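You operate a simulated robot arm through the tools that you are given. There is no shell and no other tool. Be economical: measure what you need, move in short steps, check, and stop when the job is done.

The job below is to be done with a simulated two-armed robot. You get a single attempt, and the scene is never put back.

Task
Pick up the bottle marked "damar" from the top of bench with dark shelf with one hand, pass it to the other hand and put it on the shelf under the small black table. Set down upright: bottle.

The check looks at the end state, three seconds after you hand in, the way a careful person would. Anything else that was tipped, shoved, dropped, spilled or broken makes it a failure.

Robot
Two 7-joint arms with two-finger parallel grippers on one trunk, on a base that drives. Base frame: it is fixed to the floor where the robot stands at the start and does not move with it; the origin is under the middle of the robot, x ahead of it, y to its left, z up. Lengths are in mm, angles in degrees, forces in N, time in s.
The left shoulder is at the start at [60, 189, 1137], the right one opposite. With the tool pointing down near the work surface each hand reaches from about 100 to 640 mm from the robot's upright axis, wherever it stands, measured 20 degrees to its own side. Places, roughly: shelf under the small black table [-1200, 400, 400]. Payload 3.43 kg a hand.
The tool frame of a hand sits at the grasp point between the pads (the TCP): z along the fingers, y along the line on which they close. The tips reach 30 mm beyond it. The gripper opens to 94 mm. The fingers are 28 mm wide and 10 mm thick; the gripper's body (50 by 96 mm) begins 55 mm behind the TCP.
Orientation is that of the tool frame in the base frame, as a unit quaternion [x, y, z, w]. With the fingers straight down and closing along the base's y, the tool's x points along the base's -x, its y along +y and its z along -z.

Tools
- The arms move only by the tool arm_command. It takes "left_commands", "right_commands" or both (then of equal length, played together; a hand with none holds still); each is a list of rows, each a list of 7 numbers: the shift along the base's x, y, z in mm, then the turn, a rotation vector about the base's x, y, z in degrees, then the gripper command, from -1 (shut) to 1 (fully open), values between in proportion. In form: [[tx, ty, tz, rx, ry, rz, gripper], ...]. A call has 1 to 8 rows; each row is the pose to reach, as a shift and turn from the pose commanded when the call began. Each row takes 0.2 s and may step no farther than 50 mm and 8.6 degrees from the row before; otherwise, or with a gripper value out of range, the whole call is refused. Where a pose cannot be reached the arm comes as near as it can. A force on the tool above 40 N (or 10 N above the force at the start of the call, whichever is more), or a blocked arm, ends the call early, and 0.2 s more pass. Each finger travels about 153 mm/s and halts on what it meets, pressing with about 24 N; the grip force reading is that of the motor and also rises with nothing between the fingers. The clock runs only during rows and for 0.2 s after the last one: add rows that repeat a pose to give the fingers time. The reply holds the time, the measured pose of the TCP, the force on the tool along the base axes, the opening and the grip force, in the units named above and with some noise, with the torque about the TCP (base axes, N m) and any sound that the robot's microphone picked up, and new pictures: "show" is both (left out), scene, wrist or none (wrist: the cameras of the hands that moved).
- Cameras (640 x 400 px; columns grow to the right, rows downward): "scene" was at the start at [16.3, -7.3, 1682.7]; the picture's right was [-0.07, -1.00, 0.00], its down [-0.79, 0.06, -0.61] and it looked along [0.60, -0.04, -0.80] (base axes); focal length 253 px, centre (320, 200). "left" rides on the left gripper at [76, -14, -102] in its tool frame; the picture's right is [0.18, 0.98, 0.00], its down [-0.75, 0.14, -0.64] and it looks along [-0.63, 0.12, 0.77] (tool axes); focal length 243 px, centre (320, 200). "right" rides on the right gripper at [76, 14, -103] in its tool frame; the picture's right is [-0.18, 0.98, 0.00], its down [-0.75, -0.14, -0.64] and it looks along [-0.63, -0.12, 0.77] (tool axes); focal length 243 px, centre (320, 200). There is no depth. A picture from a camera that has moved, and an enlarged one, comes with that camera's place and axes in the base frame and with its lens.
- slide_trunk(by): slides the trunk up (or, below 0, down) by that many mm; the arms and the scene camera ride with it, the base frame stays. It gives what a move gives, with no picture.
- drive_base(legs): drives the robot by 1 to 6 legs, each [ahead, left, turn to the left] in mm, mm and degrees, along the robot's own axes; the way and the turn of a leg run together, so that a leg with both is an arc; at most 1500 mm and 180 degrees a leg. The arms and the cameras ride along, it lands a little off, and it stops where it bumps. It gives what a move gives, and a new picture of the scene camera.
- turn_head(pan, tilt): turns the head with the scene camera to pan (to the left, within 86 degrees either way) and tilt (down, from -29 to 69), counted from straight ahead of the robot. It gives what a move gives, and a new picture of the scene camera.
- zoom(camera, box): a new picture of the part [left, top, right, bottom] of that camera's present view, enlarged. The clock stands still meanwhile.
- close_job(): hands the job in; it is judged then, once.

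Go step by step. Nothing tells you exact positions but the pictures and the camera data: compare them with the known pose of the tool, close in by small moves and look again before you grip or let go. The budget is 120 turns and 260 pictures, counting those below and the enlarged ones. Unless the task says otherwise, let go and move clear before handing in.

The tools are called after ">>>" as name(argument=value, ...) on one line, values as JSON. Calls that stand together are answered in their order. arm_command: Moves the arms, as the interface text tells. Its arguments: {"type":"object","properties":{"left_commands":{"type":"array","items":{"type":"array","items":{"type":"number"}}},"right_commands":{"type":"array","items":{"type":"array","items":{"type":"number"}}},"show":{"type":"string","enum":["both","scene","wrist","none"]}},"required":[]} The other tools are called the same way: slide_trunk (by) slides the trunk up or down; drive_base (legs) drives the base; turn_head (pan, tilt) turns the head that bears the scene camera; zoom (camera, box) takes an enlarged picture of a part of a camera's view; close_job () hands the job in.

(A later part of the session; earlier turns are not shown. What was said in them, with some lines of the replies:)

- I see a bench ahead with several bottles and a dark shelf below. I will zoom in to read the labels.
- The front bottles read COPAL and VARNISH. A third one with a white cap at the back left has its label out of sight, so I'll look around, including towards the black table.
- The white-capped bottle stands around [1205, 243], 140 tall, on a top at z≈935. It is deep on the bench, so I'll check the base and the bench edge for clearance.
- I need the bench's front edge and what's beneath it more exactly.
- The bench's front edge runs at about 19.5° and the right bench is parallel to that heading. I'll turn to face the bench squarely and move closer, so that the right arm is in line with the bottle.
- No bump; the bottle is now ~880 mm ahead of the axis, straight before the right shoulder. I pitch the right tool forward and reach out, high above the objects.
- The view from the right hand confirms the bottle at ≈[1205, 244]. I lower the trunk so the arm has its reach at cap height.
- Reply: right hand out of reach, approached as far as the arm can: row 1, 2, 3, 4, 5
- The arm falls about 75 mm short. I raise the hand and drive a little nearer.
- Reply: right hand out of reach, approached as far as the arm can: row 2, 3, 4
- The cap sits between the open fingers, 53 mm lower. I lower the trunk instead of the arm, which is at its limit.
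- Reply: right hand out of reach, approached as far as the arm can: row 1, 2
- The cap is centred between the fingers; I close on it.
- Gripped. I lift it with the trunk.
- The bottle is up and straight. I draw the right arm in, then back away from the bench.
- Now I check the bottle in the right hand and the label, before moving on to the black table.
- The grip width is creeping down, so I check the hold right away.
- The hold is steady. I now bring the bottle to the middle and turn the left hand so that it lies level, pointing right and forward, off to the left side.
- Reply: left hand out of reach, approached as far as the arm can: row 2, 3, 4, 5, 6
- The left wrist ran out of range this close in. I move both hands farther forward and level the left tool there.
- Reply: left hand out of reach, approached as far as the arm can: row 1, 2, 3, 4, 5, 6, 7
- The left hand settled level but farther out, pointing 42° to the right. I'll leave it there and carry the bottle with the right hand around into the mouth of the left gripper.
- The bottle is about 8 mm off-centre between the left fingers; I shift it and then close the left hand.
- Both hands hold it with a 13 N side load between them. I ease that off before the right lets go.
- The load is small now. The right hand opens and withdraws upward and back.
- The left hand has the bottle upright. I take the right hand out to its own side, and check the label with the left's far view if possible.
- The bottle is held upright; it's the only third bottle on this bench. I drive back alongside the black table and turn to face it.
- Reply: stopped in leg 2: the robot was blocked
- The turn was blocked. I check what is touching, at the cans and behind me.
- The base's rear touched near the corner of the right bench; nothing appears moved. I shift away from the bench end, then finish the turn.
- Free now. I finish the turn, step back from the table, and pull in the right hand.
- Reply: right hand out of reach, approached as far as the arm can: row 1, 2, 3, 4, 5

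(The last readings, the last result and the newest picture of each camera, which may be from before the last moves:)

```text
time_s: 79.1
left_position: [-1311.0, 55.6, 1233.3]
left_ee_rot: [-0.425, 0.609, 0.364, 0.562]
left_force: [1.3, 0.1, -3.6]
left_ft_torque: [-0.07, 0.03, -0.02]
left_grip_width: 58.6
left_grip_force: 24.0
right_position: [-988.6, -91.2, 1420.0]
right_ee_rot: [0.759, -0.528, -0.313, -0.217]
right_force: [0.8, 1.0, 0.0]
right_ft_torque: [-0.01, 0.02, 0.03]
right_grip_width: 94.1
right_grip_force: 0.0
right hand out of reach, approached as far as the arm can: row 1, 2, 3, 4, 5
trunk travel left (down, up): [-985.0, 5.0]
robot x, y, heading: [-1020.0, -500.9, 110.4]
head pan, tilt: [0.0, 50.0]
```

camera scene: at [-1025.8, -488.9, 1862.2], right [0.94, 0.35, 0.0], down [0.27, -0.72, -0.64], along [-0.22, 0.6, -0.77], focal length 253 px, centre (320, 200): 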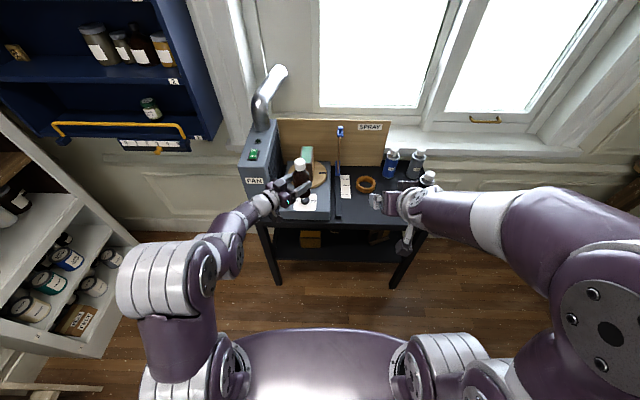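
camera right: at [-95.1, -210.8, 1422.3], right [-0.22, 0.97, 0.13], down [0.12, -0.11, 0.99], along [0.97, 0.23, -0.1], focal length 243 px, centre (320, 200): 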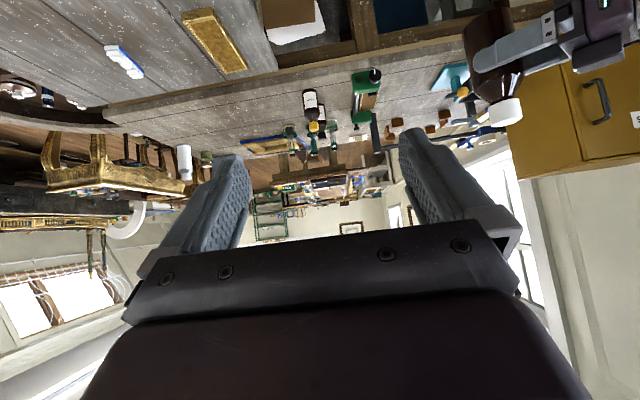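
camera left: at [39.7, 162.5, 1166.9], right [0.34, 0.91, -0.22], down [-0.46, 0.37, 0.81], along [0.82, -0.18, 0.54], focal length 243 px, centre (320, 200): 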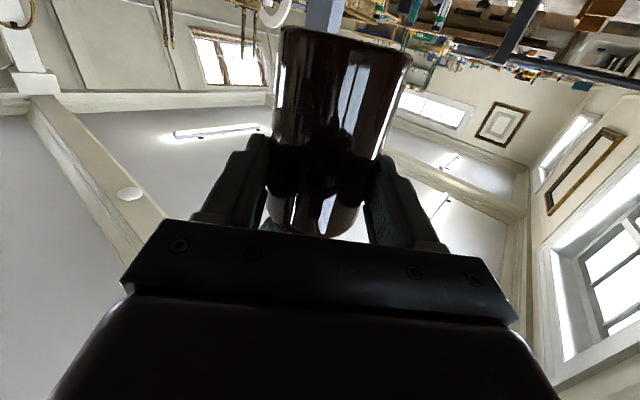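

Under the table the shelf is free between a yellow box (f≈-1190) and a small item to the right. I first tuck the right hand pointing down and closer in, so it clears the table.

>>> arm_command(right_commands=[[6, -16, 0, -7, -2.6, 0, 1], [12, -31, 0, -14, -5.2, 0, 1], [18, -47, 0, -21, -7.8, 0, 1], [23, -63, 0, -28, -10.4, 0, 1], [29, -78, 0, -35, -13, 0, 1], [35, -94, 0, -41.2, -15.4, 0, 1], [35, -94, 0, -41.2, -15.4, 0, 1]], show="scene")

```text
time_s: 80.7
left_position: [-1310.5, 54.3, 1234.5]
left_ee_rot: [-0.426, 0.609, 0.365, 0.561]
left_force: [-0.6, -1.1, -3.9]
left_ft_torque: [-0.05, 0.05, -0.01]
left_grip_width: 58.6
left_grip_force: 23.7
right_position: [-902.8, -121.9, 1387.6]
right_ee_rot: [0.818, -0.565, 0.032, -0.105]
right_force: [0.3, -0.9, 0.8]
right_ft_torque: [-0.02, 0.04, 0.0]
right_grip_width: 93.9
right_grip_force: 0.1
right hand out of reach, approached as far as the arm can: row 1, 2, 3, 4, 5, 6, 7
trunk travel left (down, up): [-985.0, 5.0]
robot x, y, heading: [-1021.9, -500.3, 110.5]
head pan, tilt: [0.0, 50.0]
camera scene: at [-1024.6, -488.8, 1862.2], right [0.94, 0.35, 0.0], down [0.27, -0.72, -0.64], along [-0.22, 0.6, -0.77], focal length 253 px, centre (320, 200)
```

scene: 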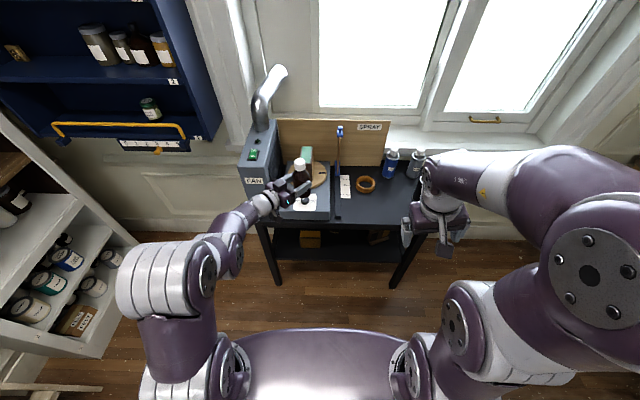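

The right hand is tucked. I back off slightly, trim the heading and lower the trunk in stages.

>>> drive_base(legs=[[-40, 50, 0], [0, 0, -7.4]])

>>> slide_trunk(by=-350)

>>> turn_head(pan=0, tilt=50)

>>> turn_head(pan=-80, tilt=60)

```text
time_s: 82.3
left_position: [-1272.0, 36.2, 1232.0]
left_ee_rot: [-0.385, 0.636, 0.326, 0.584]
left_force: [-0.3, 0.7, -2.9]
left_ft_torque: [-0.06, 0.03, -0.05]
left_grip_width: 58.7
left_grip_force: 23.7
right_position: [-890.5, -189.9, 1387.3]
right_ee_rot: [0.78, -0.616, 0.038, -0.101]
right_force: [0.5, -0.7, -0.2]
right_ft_torque: [-0.01, -0.02, 0.01]
right_grip_width: 94.1
right_grip_force: 0.1
trunk travel left (down, up): [-985.0, 5.0]
robot x, y, heading: [-1061.4, -555.7, 103.0]
head pan, tilt: [0.0, 50.0]
camera scene: at [-1057.0, -536.7, 1862.1], right [0.97, 0.23, 0.0], down [0.17, -0.75, -0.64], along [-0.15, 0.62, -0.77], focal length 253 px, centre (320, 200)
```

scene: 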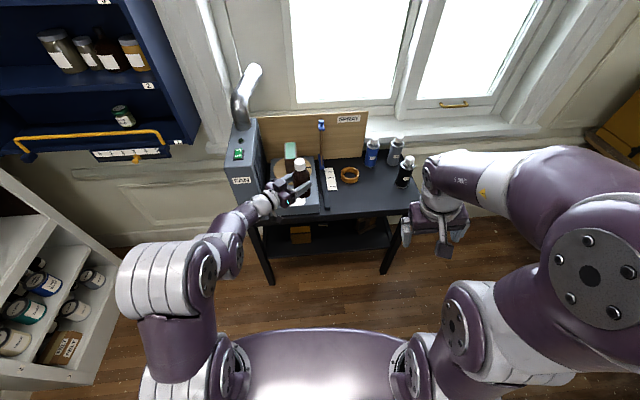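

```text
time_s: 85.7
left_position: [-1271.8, 33.0, 884.6]
left_ee_rot: [-0.385, 0.635, 0.327, 0.584]
left_force: [0.1, 0.0, -3.1]
left_ft_torque: [-0.06, 0.02, -0.05]
left_grip_width: 58.5
left_grip_force: 23.9
right_position: [-890.4, -194.4, 1036.7]
right_ee_rot: [0.78, -0.616, 0.037, -0.103]
right_force: [-0.1, 0.7, -0.2]
right_ft_torque: [-0.02, -0.01, 0.01]
right_grip_width: 93.9
right_grip_force: 0.2
trunk travel left (down, up): [-635.0, 355.0]
robot x, y, heading: [-1057.0, -556.4, 103.0]
head pan, tilt: [0.0, 50.0]
```

```text
time_s: 86.3
left_position: [-1271.8, 32.4, 883.7]
left_ee_rot: [-0.386, 0.635, 0.328, 0.583]
left_force: [0.2, -0.3, -2.7]
left_ft_torque: [-0.04, -0.01, 0.01]
left_grip_width: 58.4
left_grip_force: 23.6
right_position: [-892.0, -195.8, 1038.1]
right_ee_rot: [0.78, -0.616, 0.037, -0.103]
right_force: [-0.4, 0.4, -0.8]
right_ft_torque: [0.01, -0.01, 0.01]
right_grip_width: 94.0
right_grip_force: 0.0
trunk travel left (down, up): [-635.0, 355.0]
robot x, y, heading: [-1055.9, -555.1, 103.1]
head pan, tilt: [0.0, 50.0]
camera scene: at [-1058.1, -542.4, 1512.2], right [0.97, 0.23, 0.0], down [0.17, -0.75, -0.64], along [-0.14, 0.63, -0.77], focal length 253 px, centre (320, 200)
```

scene: 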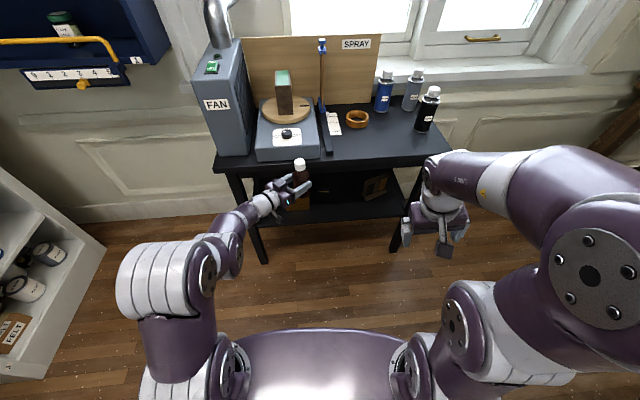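

```text
time_s: 87.8
left_position: [-1272.4, 32.9, 884.2]
left_ee_rot: [-0.386, 0.635, 0.328, 0.584]
left_force: [-0.7, -0.2, -3.6]
left_ft_torque: [-0.04, 0.04, 0.01]
left_grip_width: 58.7
left_grip_force: 24.6
right_position: [-890.8, -193.6, 1035.3]
right_ee_rot: [0.78, -0.617, 0.037, -0.103]
right_force: [-0.5, -0.2, -0.4]
right_ft_torque: [-0.03, -0.01, -0.03]
right_grip_width: 93.9
right_grip_force: 0.1
trunk travel left (down, up): [-635.0, 355.0]
robot x, y, heading: [-1056.5, -557.6, 102.8]
head pan, tilt: [-80.0, 60.0]
camera scene: at [-979.4, -591.2, 1499.6], right [0.39, -0.92, 0.0], down [-0.8, -0.34, -0.5], along [0.46, 0.2, -0.87], focal length 253 px, centre (320, 200)
```

scene: 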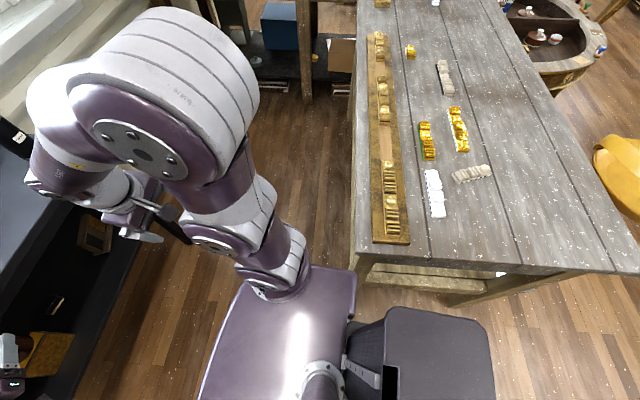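

The path is clear but the bench corner is close behind on the right, so I'll come in with a heading nearer 90°. I lower the trunk to shelf height first.

>>> slide_trunk(by=-385)

>>> drive_base(legs=[[100, -12, 0], [0, 0, -13]])

>>> zoom(camera="left", box=[0, 0, 640, 400])

>>> turn_head(pan=15, tilt=45)

```text
time_s: 91.5
left_position: [-1271.1, 32.0, 498.8]
left_ee_rot: [-0.386, 0.635, 0.328, 0.584]
left_force: [-0.4, -0.4, -3.2]
left_ft_torque: [-0.06, 0.02, 0.0]
left_grip_width: 58.6
left_grip_force: 23.6
right_position: [-890.4, -194.3, 651.7]
right_ee_rot: [0.78, -0.616, 0.038, -0.104]
right_force: [0.4, -0.3, 0.2]
right_ft_torque: [-0.01, -0.03, -0.02]
right_grip_width: 94.0
right_grip_force: 0.2
trunk travel left (down, up): [-250.0, 740.0]
robot x, y, heading: [-1057.0, -558.4, 103.1]
head pan, tilt: [-80.0, 60.0]
```

```text
time_s: 93.5
left_position: [-1147.5, 167.2, 499.1]
left_ee_rot: [-0.313, 0.674, 0.262, 0.616]
left_force: [0.0, 1.1, -3.3]
left_ft_torque: [-0.03, 0.03, 0.03]
left_grip_width: 58.6
left_grip_force: 24.1
right_position: [-825.3, -136.6, 651.8]
right_ee_rot: [0.707, -0.698, 0.048, -0.097]
right_force: [0.4, -0.5, 0.1]
right_ft_torque: [-0.01, 0.01, 0.01]
right_grip_width: 94.0
right_grip_force: 0.2
trunk travel left (down, up): [-250.0, 740.0]
robot x, y, heading: [-1064.0, -457.3, 90.2]
head pan, tilt: [-80.0, 60.0]
camera scene: at [-999.4, -504.9, 1114.6], right [0.18, -0.98, 0.0], down [-0.85, -0.16, -0.5], along [0.49, 0.09, -0.87], focal length 253 px, centre (320, 200)
```

scene: 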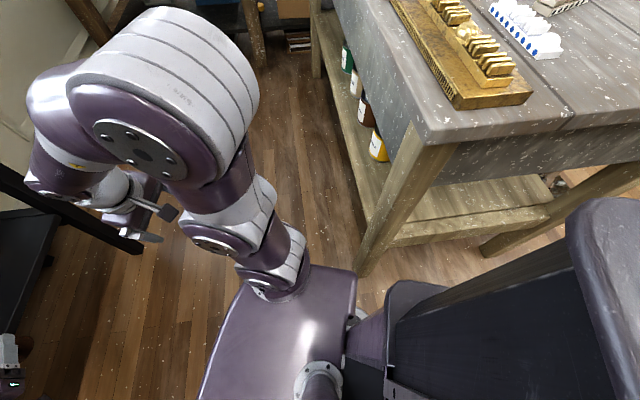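

```text
1.00 times, centred on (320, 200) of left (not enlarged: the box is as wide or as high as the picture)
camera zoom: at [-1207.2, 73.5, 434.5], right [-0.74, 0.64, -0.22], down [-0.5, -0.3, 0.81], along [0.45, 0.71, 0.54], focal length 243 px, centre (320, 200)
```

zoom: 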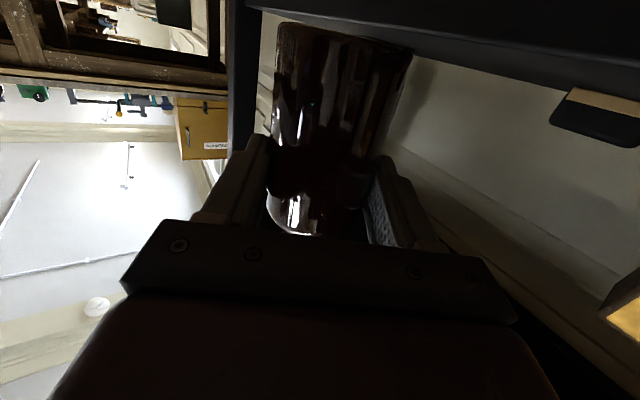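

```text
time_s: 95.2
left_position: [-1147.9, 166.6, 499.0]
left_ee_rot: [-0.313, 0.674, 0.261, 0.616]
left_force: [-0.5, 0.2, -3.7]
left_ft_torque: [-0.03, 0.04, 0.02]
left_grip_width: 58.6
left_grip_force: 24.3
right_position: [-826.3, -138.0, 652.3]
right_ee_rot: [0.707, -0.698, 0.05, -0.098]
right_force: [0.2, -0.2, -0.5]
right_ft_torque: [-0.02, -0.02, 0.01]
right_grip_width: 94.0
right_grip_force: 0.1
trunk travel left (down, up): [-250.0, 740.0]
robot x, y, heading: [-1072.4, -456.6, 90.2]
head pan, tilt: [15.0, 45.0]
camera scene: at [-1086.4, -438.5, 1134.1], right [0.96, 0.26, 0.0], down [0.19, -0.68, -0.71], along [-0.19, 0.68, -0.71], focal length 253 px, centre (320, 200)
```

scene: 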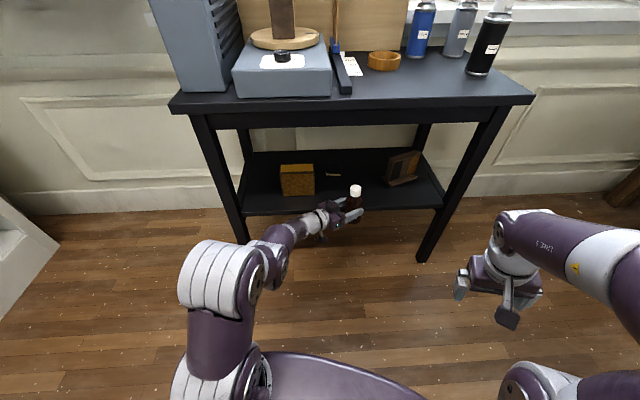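

A clear view of the shelf now. I zoom for geometry.

>>> zoom(camera="scene", box=[220, 110, 460, 260])

```text
2.67 times, centred on (340, 185) of scene
camera zoom: at [-1086.4, -438.5, 1134.1], right [0.96, 0.26, 0.0], down [0.19, -0.68, -0.71], along [-0.19, 0.68, -0.71], focal length 676 px, centre (267, 240)
```

zoom: 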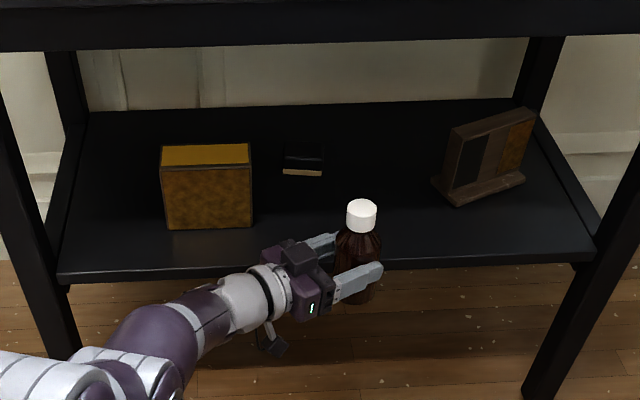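

Shelf top is around z 410–425 and the free spot between the box and the block is right ahead. I raise the trunk 30 mm and slide in.

>>> slide_trunk(by=30)

>>> drive_base(legs=[[145, 16, 0]])

>>> zoom(camera="scene", box=[220, 150, 460, 300])

>>> zoom(camera="left", box=[0, 0, 640, 400])

```text
time_s: 96.0
left_position: [-1147.7, 167.1, 529.6]
left_ee_rot: [-0.313, 0.674, 0.261, 0.616]
left_force: [-0.8, -0.4, -2.8]
left_ft_torque: [-0.05, 0.05, -0.01]
left_grip_width: 58.6
left_grip_force: 24.4
right_position: [-825.8, -136.9, 682.2]
right_ee_rot: [0.707, -0.699, 0.049, -0.098]
right_force: [-0.3, -0.4, 1.3]
right_ft_torque: [-0.04, 0.0, 0.02]
right_grip_width: 93.9
right_grip_force: 0.1
trunk travel left (down, up): [-280.0, 710.0]
robot x, y, heading: [-1064.9, -454.4, 90.5]
head pan, tilt: [15.0, 45.0]
```

```text
time_s: 97.3
left_position: [-1168.1, 309.9, 528.7]
left_ee_rot: [-0.315, 0.674, 0.262, 0.615]
left_force: [-0.3, 0.3, -3.5]
left_ft_torque: [-0.02, 0.05, 0.02]
left_grip_width: 58.6
left_grip_force: 23.7
right_position: [-845.5, 6.6, 682.1]
right_ee_rot: [0.709, -0.696, 0.048, -0.098]
right_force: [1.0, 0.1, 0.0]
right_ft_torque: [-0.01, 0.02, 0.0]
right_grip_width: 93.9
right_grip_force: 0.1
trunk travel left (down, up): [-280.0, 710.0]
robot x, y, heading: [-1085.1, -309.6, 90.7]
head pan, tilt: [15.0, 45.0]
camera scene: at [-1104.1, -295.3, 1164.1], right [0.96, 0.27, 0.0], down [0.19, -0.68, -0.71], along [-0.19, 0.68, -0.71], focal length 253 px, centre (320, 200)
```

scene: 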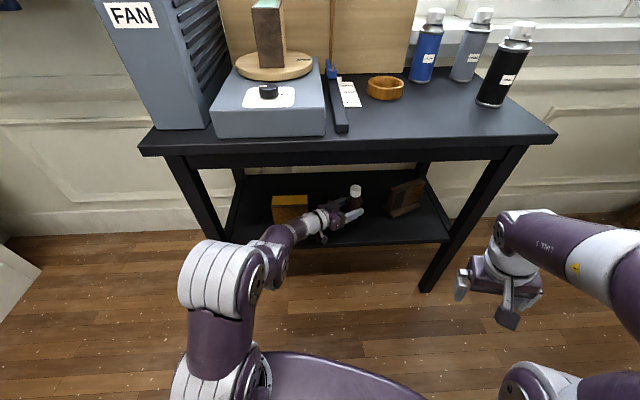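

```text
2.67 times, centred on (340, 225) of scene
camera zoom: at [-1104.1, -295.3, 1164.1], right [0.96, 0.27, 0.0], down [0.19, -0.68, -0.71], along [-0.19, 0.68, -0.71], focal length 676 px, centre (267, 133)
```

zoom: 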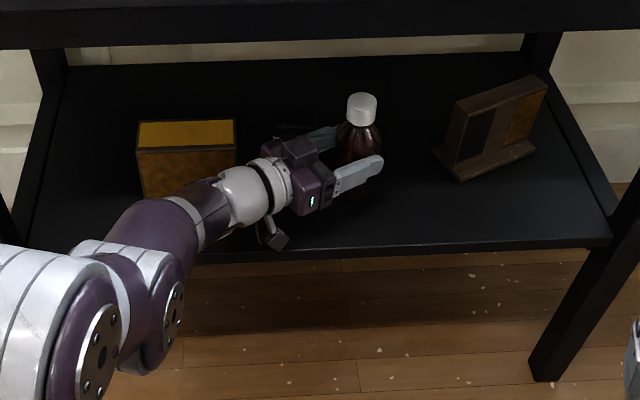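

```text
1.00 times, centred on (320, 200) of left (not enlarged: the box is as wide or as high as the picture)
camera zoom: at [-1227.2, 215.8, 464.2], right [-0.74, 0.63, -0.22], down [-0.5, -0.31, 0.81], along [0.45, 0.71, 0.54], focal length 243 px, centre (320, 200)
```

zoom: 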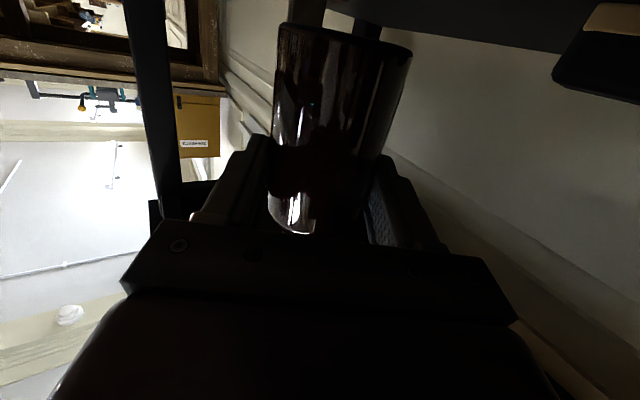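

The bottle is over the free spot, but the hand's camera hangs below and would meet the shelf edge at this oblique angle. I back out and turn the hand to point squarely into the shelf so the camera stays outside the edge.

>>> drive_base(legs=[[-145, -16, 0], [-60, 0, 0]])

>>> arm_command(left_commands=[[0, 0, 0, 0, 0, 7, -1], [0, 0, 0, 0, 0, 14, -1], [0, 0, 0, 0, 0, 21, -1], [0, 0, 0, 0, 0, 21, -1]])

```text
time_s: 99.2
left_position: [-1150.7, 107.9, 528.9]
left_ee_rot: [-0.315, 0.673, 0.263, 0.616]
left_force: [-0.7, 0.0, -3.4]
left_ft_torque: [-0.07, 0.05, -0.01]
left_grip_width: 58.6
left_grip_force: 23.9
right_position: [-827.7, -194.4, 681.7]
right_ee_rot: [0.709, -0.697, 0.049, -0.098]
right_force: [0.4, 0.2, 0.5]
right_ft_torque: [0.02, 0.03, -0.01]
right_grip_width: 94.0
right_grip_force: 0.1
trunk travel left (down, up): [-280.0, 710.0]
robot x, y, heading: [-1066.9, -511.4, 90.6]
head pan, tilt: [15.0, 45.0]
camera scene: at [-1085.9, -497.7, 1164.1], right [0.96, 0.27, 0.0], down [0.19, -0.68, -0.71], along [-0.19, 0.68, -0.71], focal length 253 px, centre (320, 200)
```

scene: 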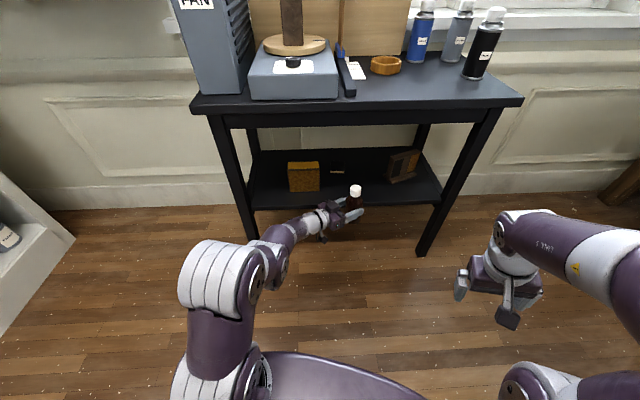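

```text
time_s: 100.2
left_position: [-1150.2, 109.1, 528.8]
left_ee_rot: [-0.433, 0.605, 0.37, 0.556]
left_force: [-0.7, -0.7, -2.5]
left_ft_torque: [-0.06, 0.03, 0.01]
left_grip_width: 58.5
left_grip_force: 24.4
right_position: [-827.0, -194.9, 681.8]
right_ee_rot: [0.709, -0.696, 0.048, -0.099]
right_force: [0.0, 0.3, 0.0]
right_ft_torque: [-0.02, 0.0, 0.02]
right_grip_width: 94.2
right_grip_force: 0.2
trunk travel left (down, up): [-280.0, 710.0]
robot x, y, heading: [-1065.5, -513.4, 90.7]
head pan, tilt: [15.0, 45.0]
camera scene: at [-1085.9, -497.2, 1164.1], right [0.96, 0.27, 0.0], down [0.19, -0.68, -0.71], along [-0.19, 0.68, -0.71], focal length 253 px, centre (320, 200)
camera left: at [-1172.0, -1.6, 463.7], right [-0.92, 0.32, -0.22], down [-0.35, -0.46, 0.81], along [0.16, 0.82, 0.54], focal length 243 px, centre (320, 200)
```

scene: 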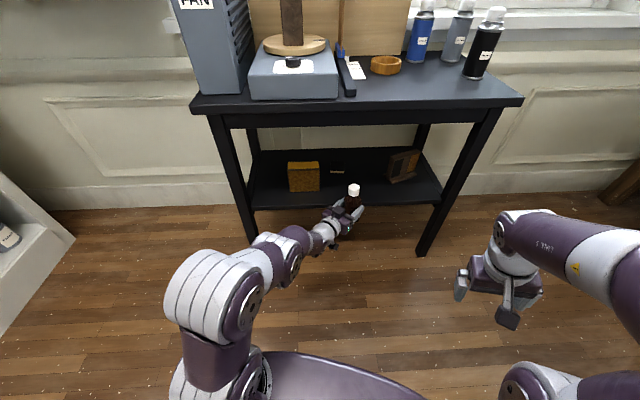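
left: 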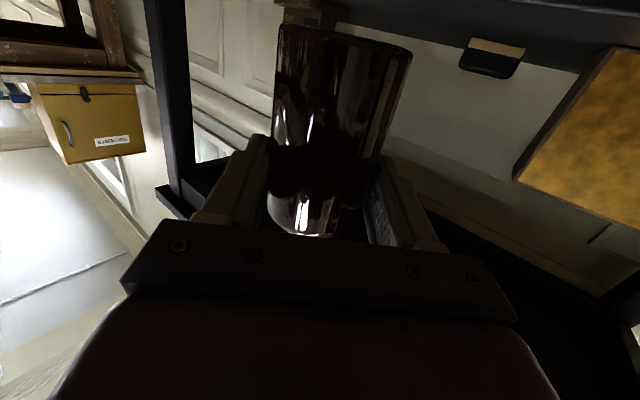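

>>> arm_command(left_commands=[[0, 0, 0, 0, 0, 7, -1], [0, 0, 0, 0, 0, 14, -1], [0, 0, 0, 0, 0, 21, -1], [0, 0, 0, 0, 0, 28, -1], [0, 0, 0, 0, 0, 35, -1], [0, 0, 0, 0, 0, 35, -1]])

```text
time_s: 101.6
left_position: [-1156.7, 110.8, 529.6]
left_ee_rot: [-0.45, 0.593, 0.384, 0.546]
left_force: [-0.2, -0.1, -3.2]
left_ft_torque: [-0.04, 0.04, 0.0]
left_grip_width: 58.6
left_grip_force: 23.9
left hand out of reach, approached as far as the arm can: row 1, 2, 3, 4, 5, 6
right_position: [-826.0, -195.0, 681.5]
right_ee_rot: [0.709, -0.697, 0.049, -0.098]
right_force: [-0.3, -0.1, 0.3]
right_ft_torque: [0.04, 0.0, -0.01]
right_grip_width: 93.7
right_grip_force: 0.1
trunk travel left (down, up): [-280.0, 710.0]
robot x, y, heading: [-1067.1, -515.7, 91.0]
head pan, tilt: [15.0, 45.0]
camera scene: at [-1086.0, -497.2, 1164.1], right [0.96, 0.27, 0.0], down [0.19, -0.68, -0.71], along [-0.19, 0.68, -0.71], focal length 253 px, centre (320, 200)
camera left: at [-1173.1, 0.2, 464.4], right [-0.94, 0.27, -0.22], down [-0.33, -0.48, 0.81], along [0.12, 0.83, 0.54], focal length 243 px, centre (320, 200)
```

scene: 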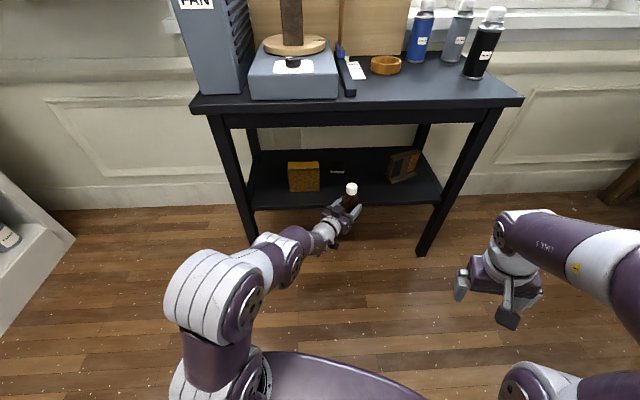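
left: 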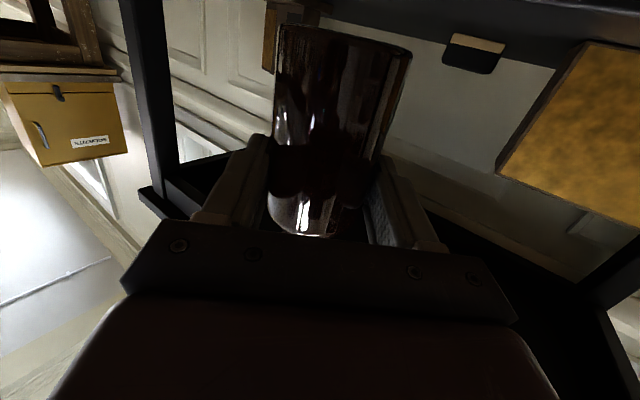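

The wrist stops at this angle, which is nearly enough: with the base turned 7° more and the bottle about 60 mm inside the edge, the camera stays outside. I turn and go in again.

>>> drive_base(legs=[[0, 0, 7], [187, -68, 0]])

>>> zoom(camera="scene", box=[220, 150, 460, 300])

>>> zoom(camera="left", box=[0, 0, 640, 400])

```text
time_s: 103.8
left_position: [-1194.9, 287.7, 528.3]
left_ee_rot: [-0.487, 0.562, 0.42, 0.521]
left_force: [1.0, 0.8, -4.2]
left_ft_torque: [-0.03, 0.03, -0.02]
left_grip_width: 58.3
left_grip_force: 24.3
right_position: [-828.6, 27.4, 681.6]
right_ee_rot: [0.753, -0.649, 0.043, -0.101]
right_force: [0.4, 0.1, -0.6]
right_ft_torque: [0.01, 0.04, -0.03]
right_grip_width: 93.9
right_grip_force: 0.0
trunk travel left (down, up): [-280.0, 710.0]
robot x, y, heading: [-1024.1, -318.3, 98.2]
head pan, tilt: [15.0, 45.0]
camera scene: at [-1045.8, -305.7, 1164.1], right [0.92, 0.39, 0.0], down [0.28, -0.65, -0.71], along [-0.28, 0.65, -0.71], focal length 253 px, centre (320, 200)
```

scene: 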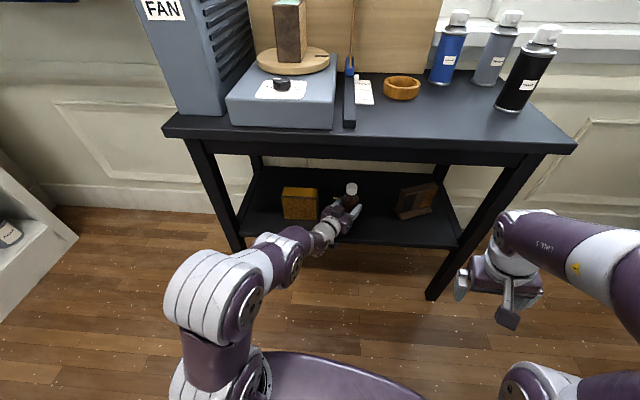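

```text
2.67 times, centred on (340, 225) of scene
camera zoom: at [-1045.8, -305.7, 1164.1], right [0.92, 0.39, 0.0], down [0.28, -0.65, -0.71], along [-0.28, 0.65, -0.71], focal length 676 px, centre (267, 133)
```

zoom: 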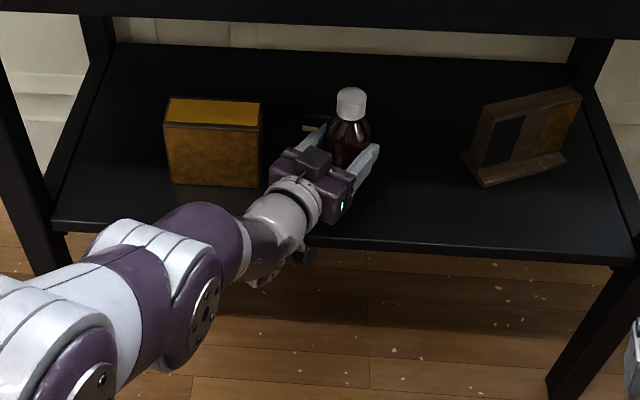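

```text
1.00 times, centred on (320, 200) of left (not enlarged: the box is as wide or as high as the picture)
camera zoom: at [-1196.5, 176.1, 464.2], right [-0.96, 0.15, -0.22], down [-0.26, -0.52, 0.81], along [0.01, 0.84, 0.54], focal length 243 px, centre (320, 200)
```

zoom: 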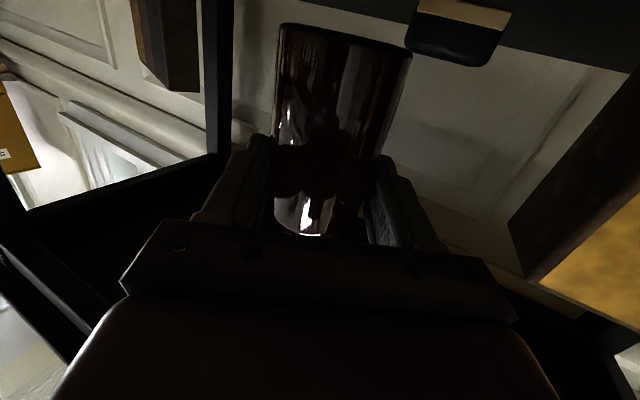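

Camera sits at l≈578 against an edge at ≈625, so it stays outside. I lower in stages, watching for contact force.

>>> slide_trunk(by=-45)

>>> zoom(camera="scene", box=[290, 160, 410, 270])

>>> arm_command(left_commands=[[0, 0, -4, 0, 0, 0, -1], [0, 0, -8, 0, 0, 0, -1], [0, 0, -12, 0, 0, 0, -1]], show="none")

```text
time_s: 104.6
left_position: [-1195.5, 289.3, 488.5]
left_ee_rot: [-0.484, 0.561, 0.422, 0.523]
left_force: [0.4, 4.6, 12.1]
left_ft_torque: [0.55, 0.34, -0.14]
left_grip_width: 58.6
left_grip_force: 24.2
right_position: [-827.2, 27.6, 636.6]
right_ee_rot: [0.753, -0.649, 0.041, -0.102]
right_force: [0.5, -0.3, -0.2]
right_ft_torque: [-0.01, 0.03, 0.0]
right_grip_width: 94.0
right_grip_force: 0.1
trunk travel left (down, up): [-235.0, 755.0]
robot x, y, heading: [-1022.7, -319.1, 97.8]
head pan, tilt: [15.0, 45.0]
```

```text
3.64 times, centred on (350, 215) of scene
camera zoom: at [-1045.3, -307.4, 1119.4], right [0.92, 0.39, 0.0], down [0.28, -0.65, -0.71], along [-0.28, 0.65, -0.71], focal length 921 px, centre (211, 146)
```

zoom: 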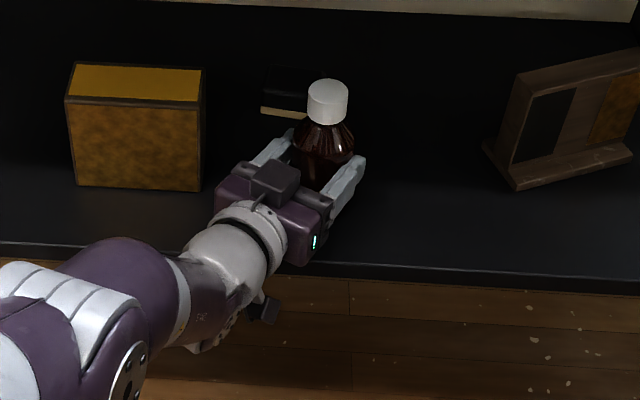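

```text
time_s: 105.4
left_position: [-1194.3, 287.6, 473.1]
left_ee_rot: [-0.485, 0.563, 0.42, 0.522]
left_force: [2.1, -2.0, 15.4]
left_ft_torque: [0.34, 0.4, 0.05]
left_grip_width: 58.7
left_grip_force: 23.3
right_position: [-827.8, 25.8, 636.2]
right_ee_rot: [0.752, -0.65, 0.042, -0.101]
right_force: [0.3, -1.0, 0.6]
right_ft_torque: [-0.02, -0.06, -0.02]
right_grip_width: 93.9
right_grip_force: 0.1
trunk travel left (down, up): [-235.0, 755.0]
robot x, y, heading: [-1023.0, -319.9, 98.1]
head pan, tilt: [15.0, 45.0]
```

Contact: about 15 N upward. I stop and look.

>>> zoom(camera="scene", box=[290, 160, 410, 270])

>>> zoom(camera="left", box=[160, 0, 480, 240])

```text
3.64 times, centred on (350, 215) of scene
camera zoom: at [-1045.2, -308.3, 1119.2], right [0.92, 0.39, 0.0], down [0.28, -0.65, -0.71], along [-0.28, 0.65, -0.71], focal length 921 px, centre (211, 146)
```

zoom: 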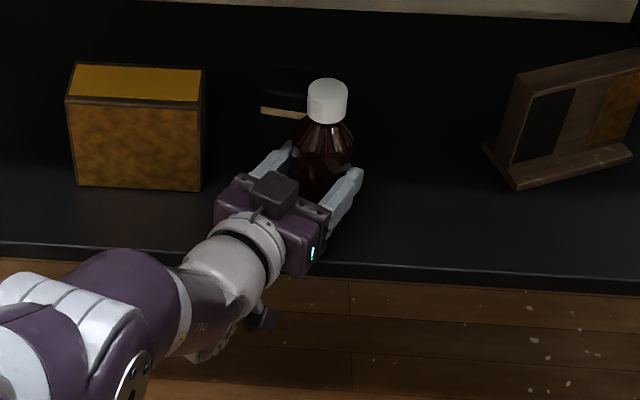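

```text
1.67 times, centred on (320, 120) of left
camera zoom: at [-1196.6, 176.6, 408.0], right [-0.96, 0.15, -0.22], down [-0.26, -0.52, 0.81], along [0.01, 0.84, 0.54], focal length 404 px, centre (320, 333)
```

zoom: 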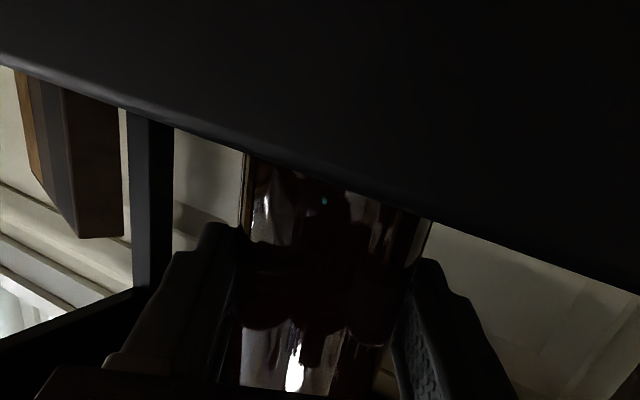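

The bottle stands on the shelf, upright; the fingers just slid down it a bit. I relieve the push, then open partway.

>>> arm_command(left_commands=[[0, 0, 2, 0, 0, 0, -1], [0, 0, 4, 0, 0, 0, -1]], show="none")

```text
time_s: 106.0
left_position: [-1194.3, 287.9, 473.0]
left_ee_rot: [-0.489, 0.563, 0.418, 0.519]
left_force: [-0.8, 0.0, -0.2]
left_ft_torque: [0.02, 0.13, 0.02]
left_grip_width: 58.6
left_grip_force: 23.6
right_position: [-827.9, 27.8, 636.0]
right_ee_rot: [0.753, -0.649, 0.043, -0.101]
right_force: [-0.4, -0.6, 0.6]
right_ft_torque: [0.0, -0.01, 0.0]
right_grip_width: 94.0
right_grip_force: 0.0
trunk travel left (down, up): [-235.0, 755.0]
robot x, y, heading: [-1024.4, -320.1, 98.2]
head pan, tilt: [15.0, 45.0]
```

Force is now near zero. I open the left gripper, holding still.

>>> arm_command(left_commands=[[0, 0, 0, 0, 0, 0, 0.35], [0, 0, 0, 0, 0, 0, 0.5], [0, 0, 0, 0, 0, 0, 0.7], [0, 0, 0, 0, 0, 0, 0.85], [0, 0, 0, 0, 0, 0, 0.85]], show="scene")

>>> zoom(camera="scene", box=[290, 160, 410, 270])

>>> zoom(camera="left", box=[160, 0, 480, 240])

```text
time_s: 107.2
left_position: [-1194.7, 289.8, 475.5]
left_ee_rot: [-0.487, 0.562, 0.42, 0.52]
left_force: [0.0, -1.0, 0.3]
left_ft_torque: [0.01, 0.01, 0.0]
left_grip_width: 87.0
left_grip_force: 0.0
right_position: [-828.7, 28.2, 635.6]
right_ee_rot: [0.753, -0.649, 0.042, -0.102]
right_force: [0.6, 0.2, 0.2]
right_ft_torque: [-0.02, 0.0, 0.0]
right_grip_width: 94.1
right_grip_force: 0.1
trunk travel left (down, up): [-235.0, 755.0]
robot x, y, heading: [-1022.2, -321.6, 98.1]
head pan, tilt: [15.0, 45.0]
camera scene: at [-1045.8, -306.5, 1119.1], right [0.92, 0.39, 0.0], down [0.28, -0.65, -0.71], along [-0.28, 0.65, -0.71], focal length 253 px, centre (320, 200)
```

scene: 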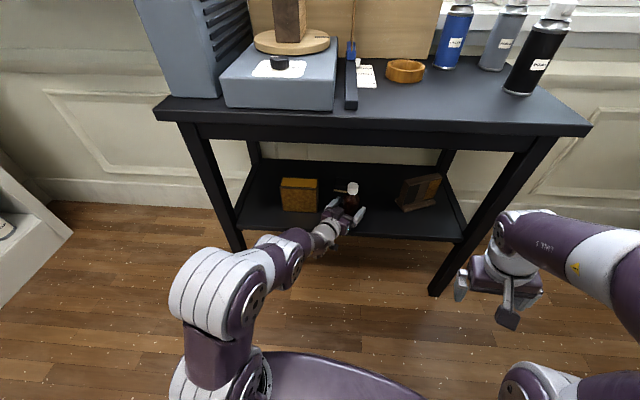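

```text
3.64 times, centred on (350, 215) of scene
camera zoom: at [-1045.8, -306.5, 1119.1], right [0.92, 0.39, 0.0], down [0.28, -0.65, -0.71], along [-0.28, 0.65, -0.71], focal length 921 px, centre (211, 146)
```

zoom: 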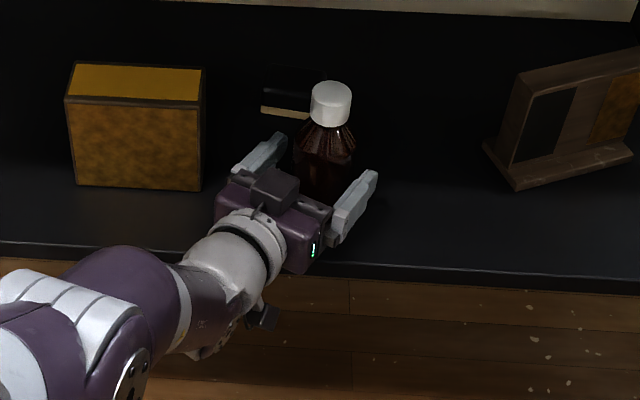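

```text
1.67 times, centred on (320, 120) of left
camera zoom: at [-1196.4, 177.1, 411.4], right [-0.96, 0.15, -0.22], down [-0.26, -0.52, 0.81], along [0.01, 0.84, 0.54], focal length 404 px, centre (320, 333)
```

zoom: 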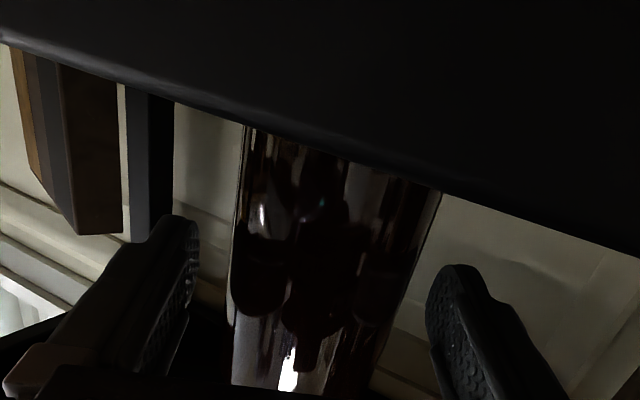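

The bottle stands free between the open fingers. I back the base out along the tool's axis.

>>> drive_base(legs=[[-171, 57, 0]])

>>> zoom(camera="scene", box=[250, 130, 430, 260])

>>> zoom(camera="left", box=[160, 0, 480, 240])

```text
time_s: 108.7
left_position: [-1224.4, 113.7, 475.9]
left_ee_rot: [-0.485, 0.564, 0.418, 0.522]
left_force: [-0.1, -0.4, 0.2]
left_ft_torque: [-0.02, 0.02, 0.01]
left_grip_width: 87.0
left_grip_force: 0.1
right_position: [-860.2, -150.0, 635.9]
right_ee_rot: [0.751, -0.651, 0.043, -0.102]
right_force: [0.7, 0.4, -0.4]
right_ft_torque: [0.04, -0.01, -0.01]
right_grip_width: 94.0
right_grip_force: 0.0
trunk travel left (down, up): [-235.0, 755.0]
robot x, y, heading: [-1055.6, -494.4, 97.8]
head pan, tilt: [15.0, 45.0]
camera scene: at [-1078.8, -482.2, 1119.1], right [0.92, 0.39, 0.0], down [0.27, -0.65, -0.71], along [-0.27, 0.65, -0.71], focal length 253 px, centre (320, 200)
```

scene: 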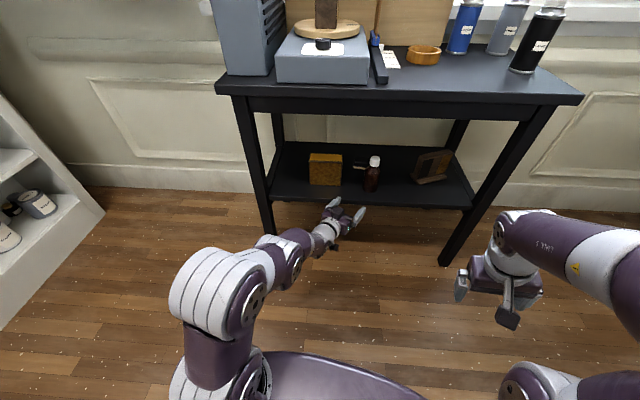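

```text
3.08 times, centred on (340, 195) of scene
camera zoom: at [-1078.8, -482.2, 1119.1], right [0.92, 0.39, 0.0], down [0.27, -0.65, -0.71], along [-0.27, 0.65, -0.71], focal length 779 px, centre (258, 215)
```

zoom: 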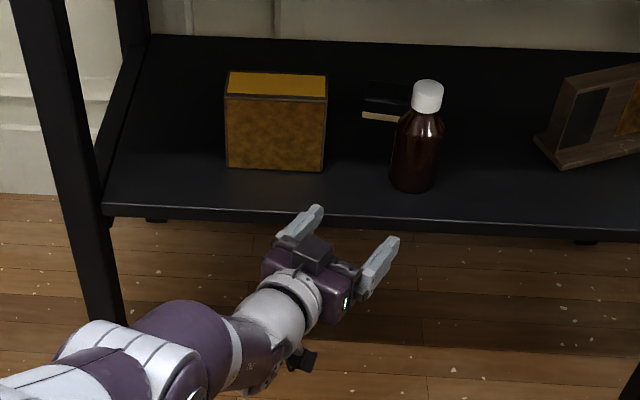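

```text
1.67 times, centred on (320, 120) of left
camera zoom: at [-1226.8, 2.3, 411.5], right [-0.96, 0.16, -0.22], down [-0.27, -0.52, 0.81], along [0.01, 0.84, 0.54], focal length 404 px, centre (320, 333)
```

zoom: 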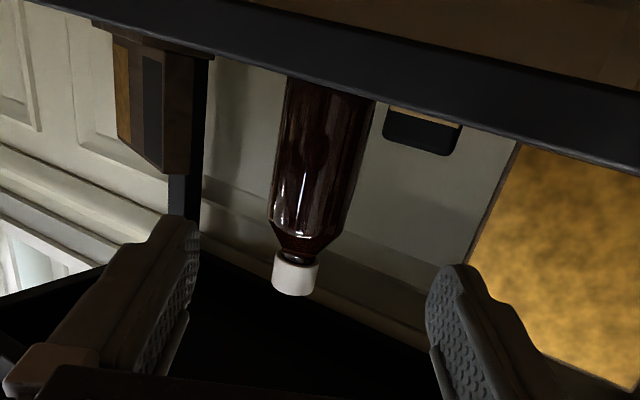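

The bottle stands upright on the shelf, clear of the other things there, and both hands are free of it. I hand in.

>>> close_job()

```text
The job is handed in.
```

The bottle is standing upright on the shelf under the small black table, with both hands clear of it. The right hand lifted it from the bench, and the left took it over and set it down.

- **Label not read:** it faced away the whole time. I took this bottle to be "damar" because the other two on that bench read "COPAL" and "VARNISH".
- **One bump:** while turning towards the black table, the base stopped against something, most likely the end of the side bench. Nothing looked moved or tipped in the pictures afterwards.
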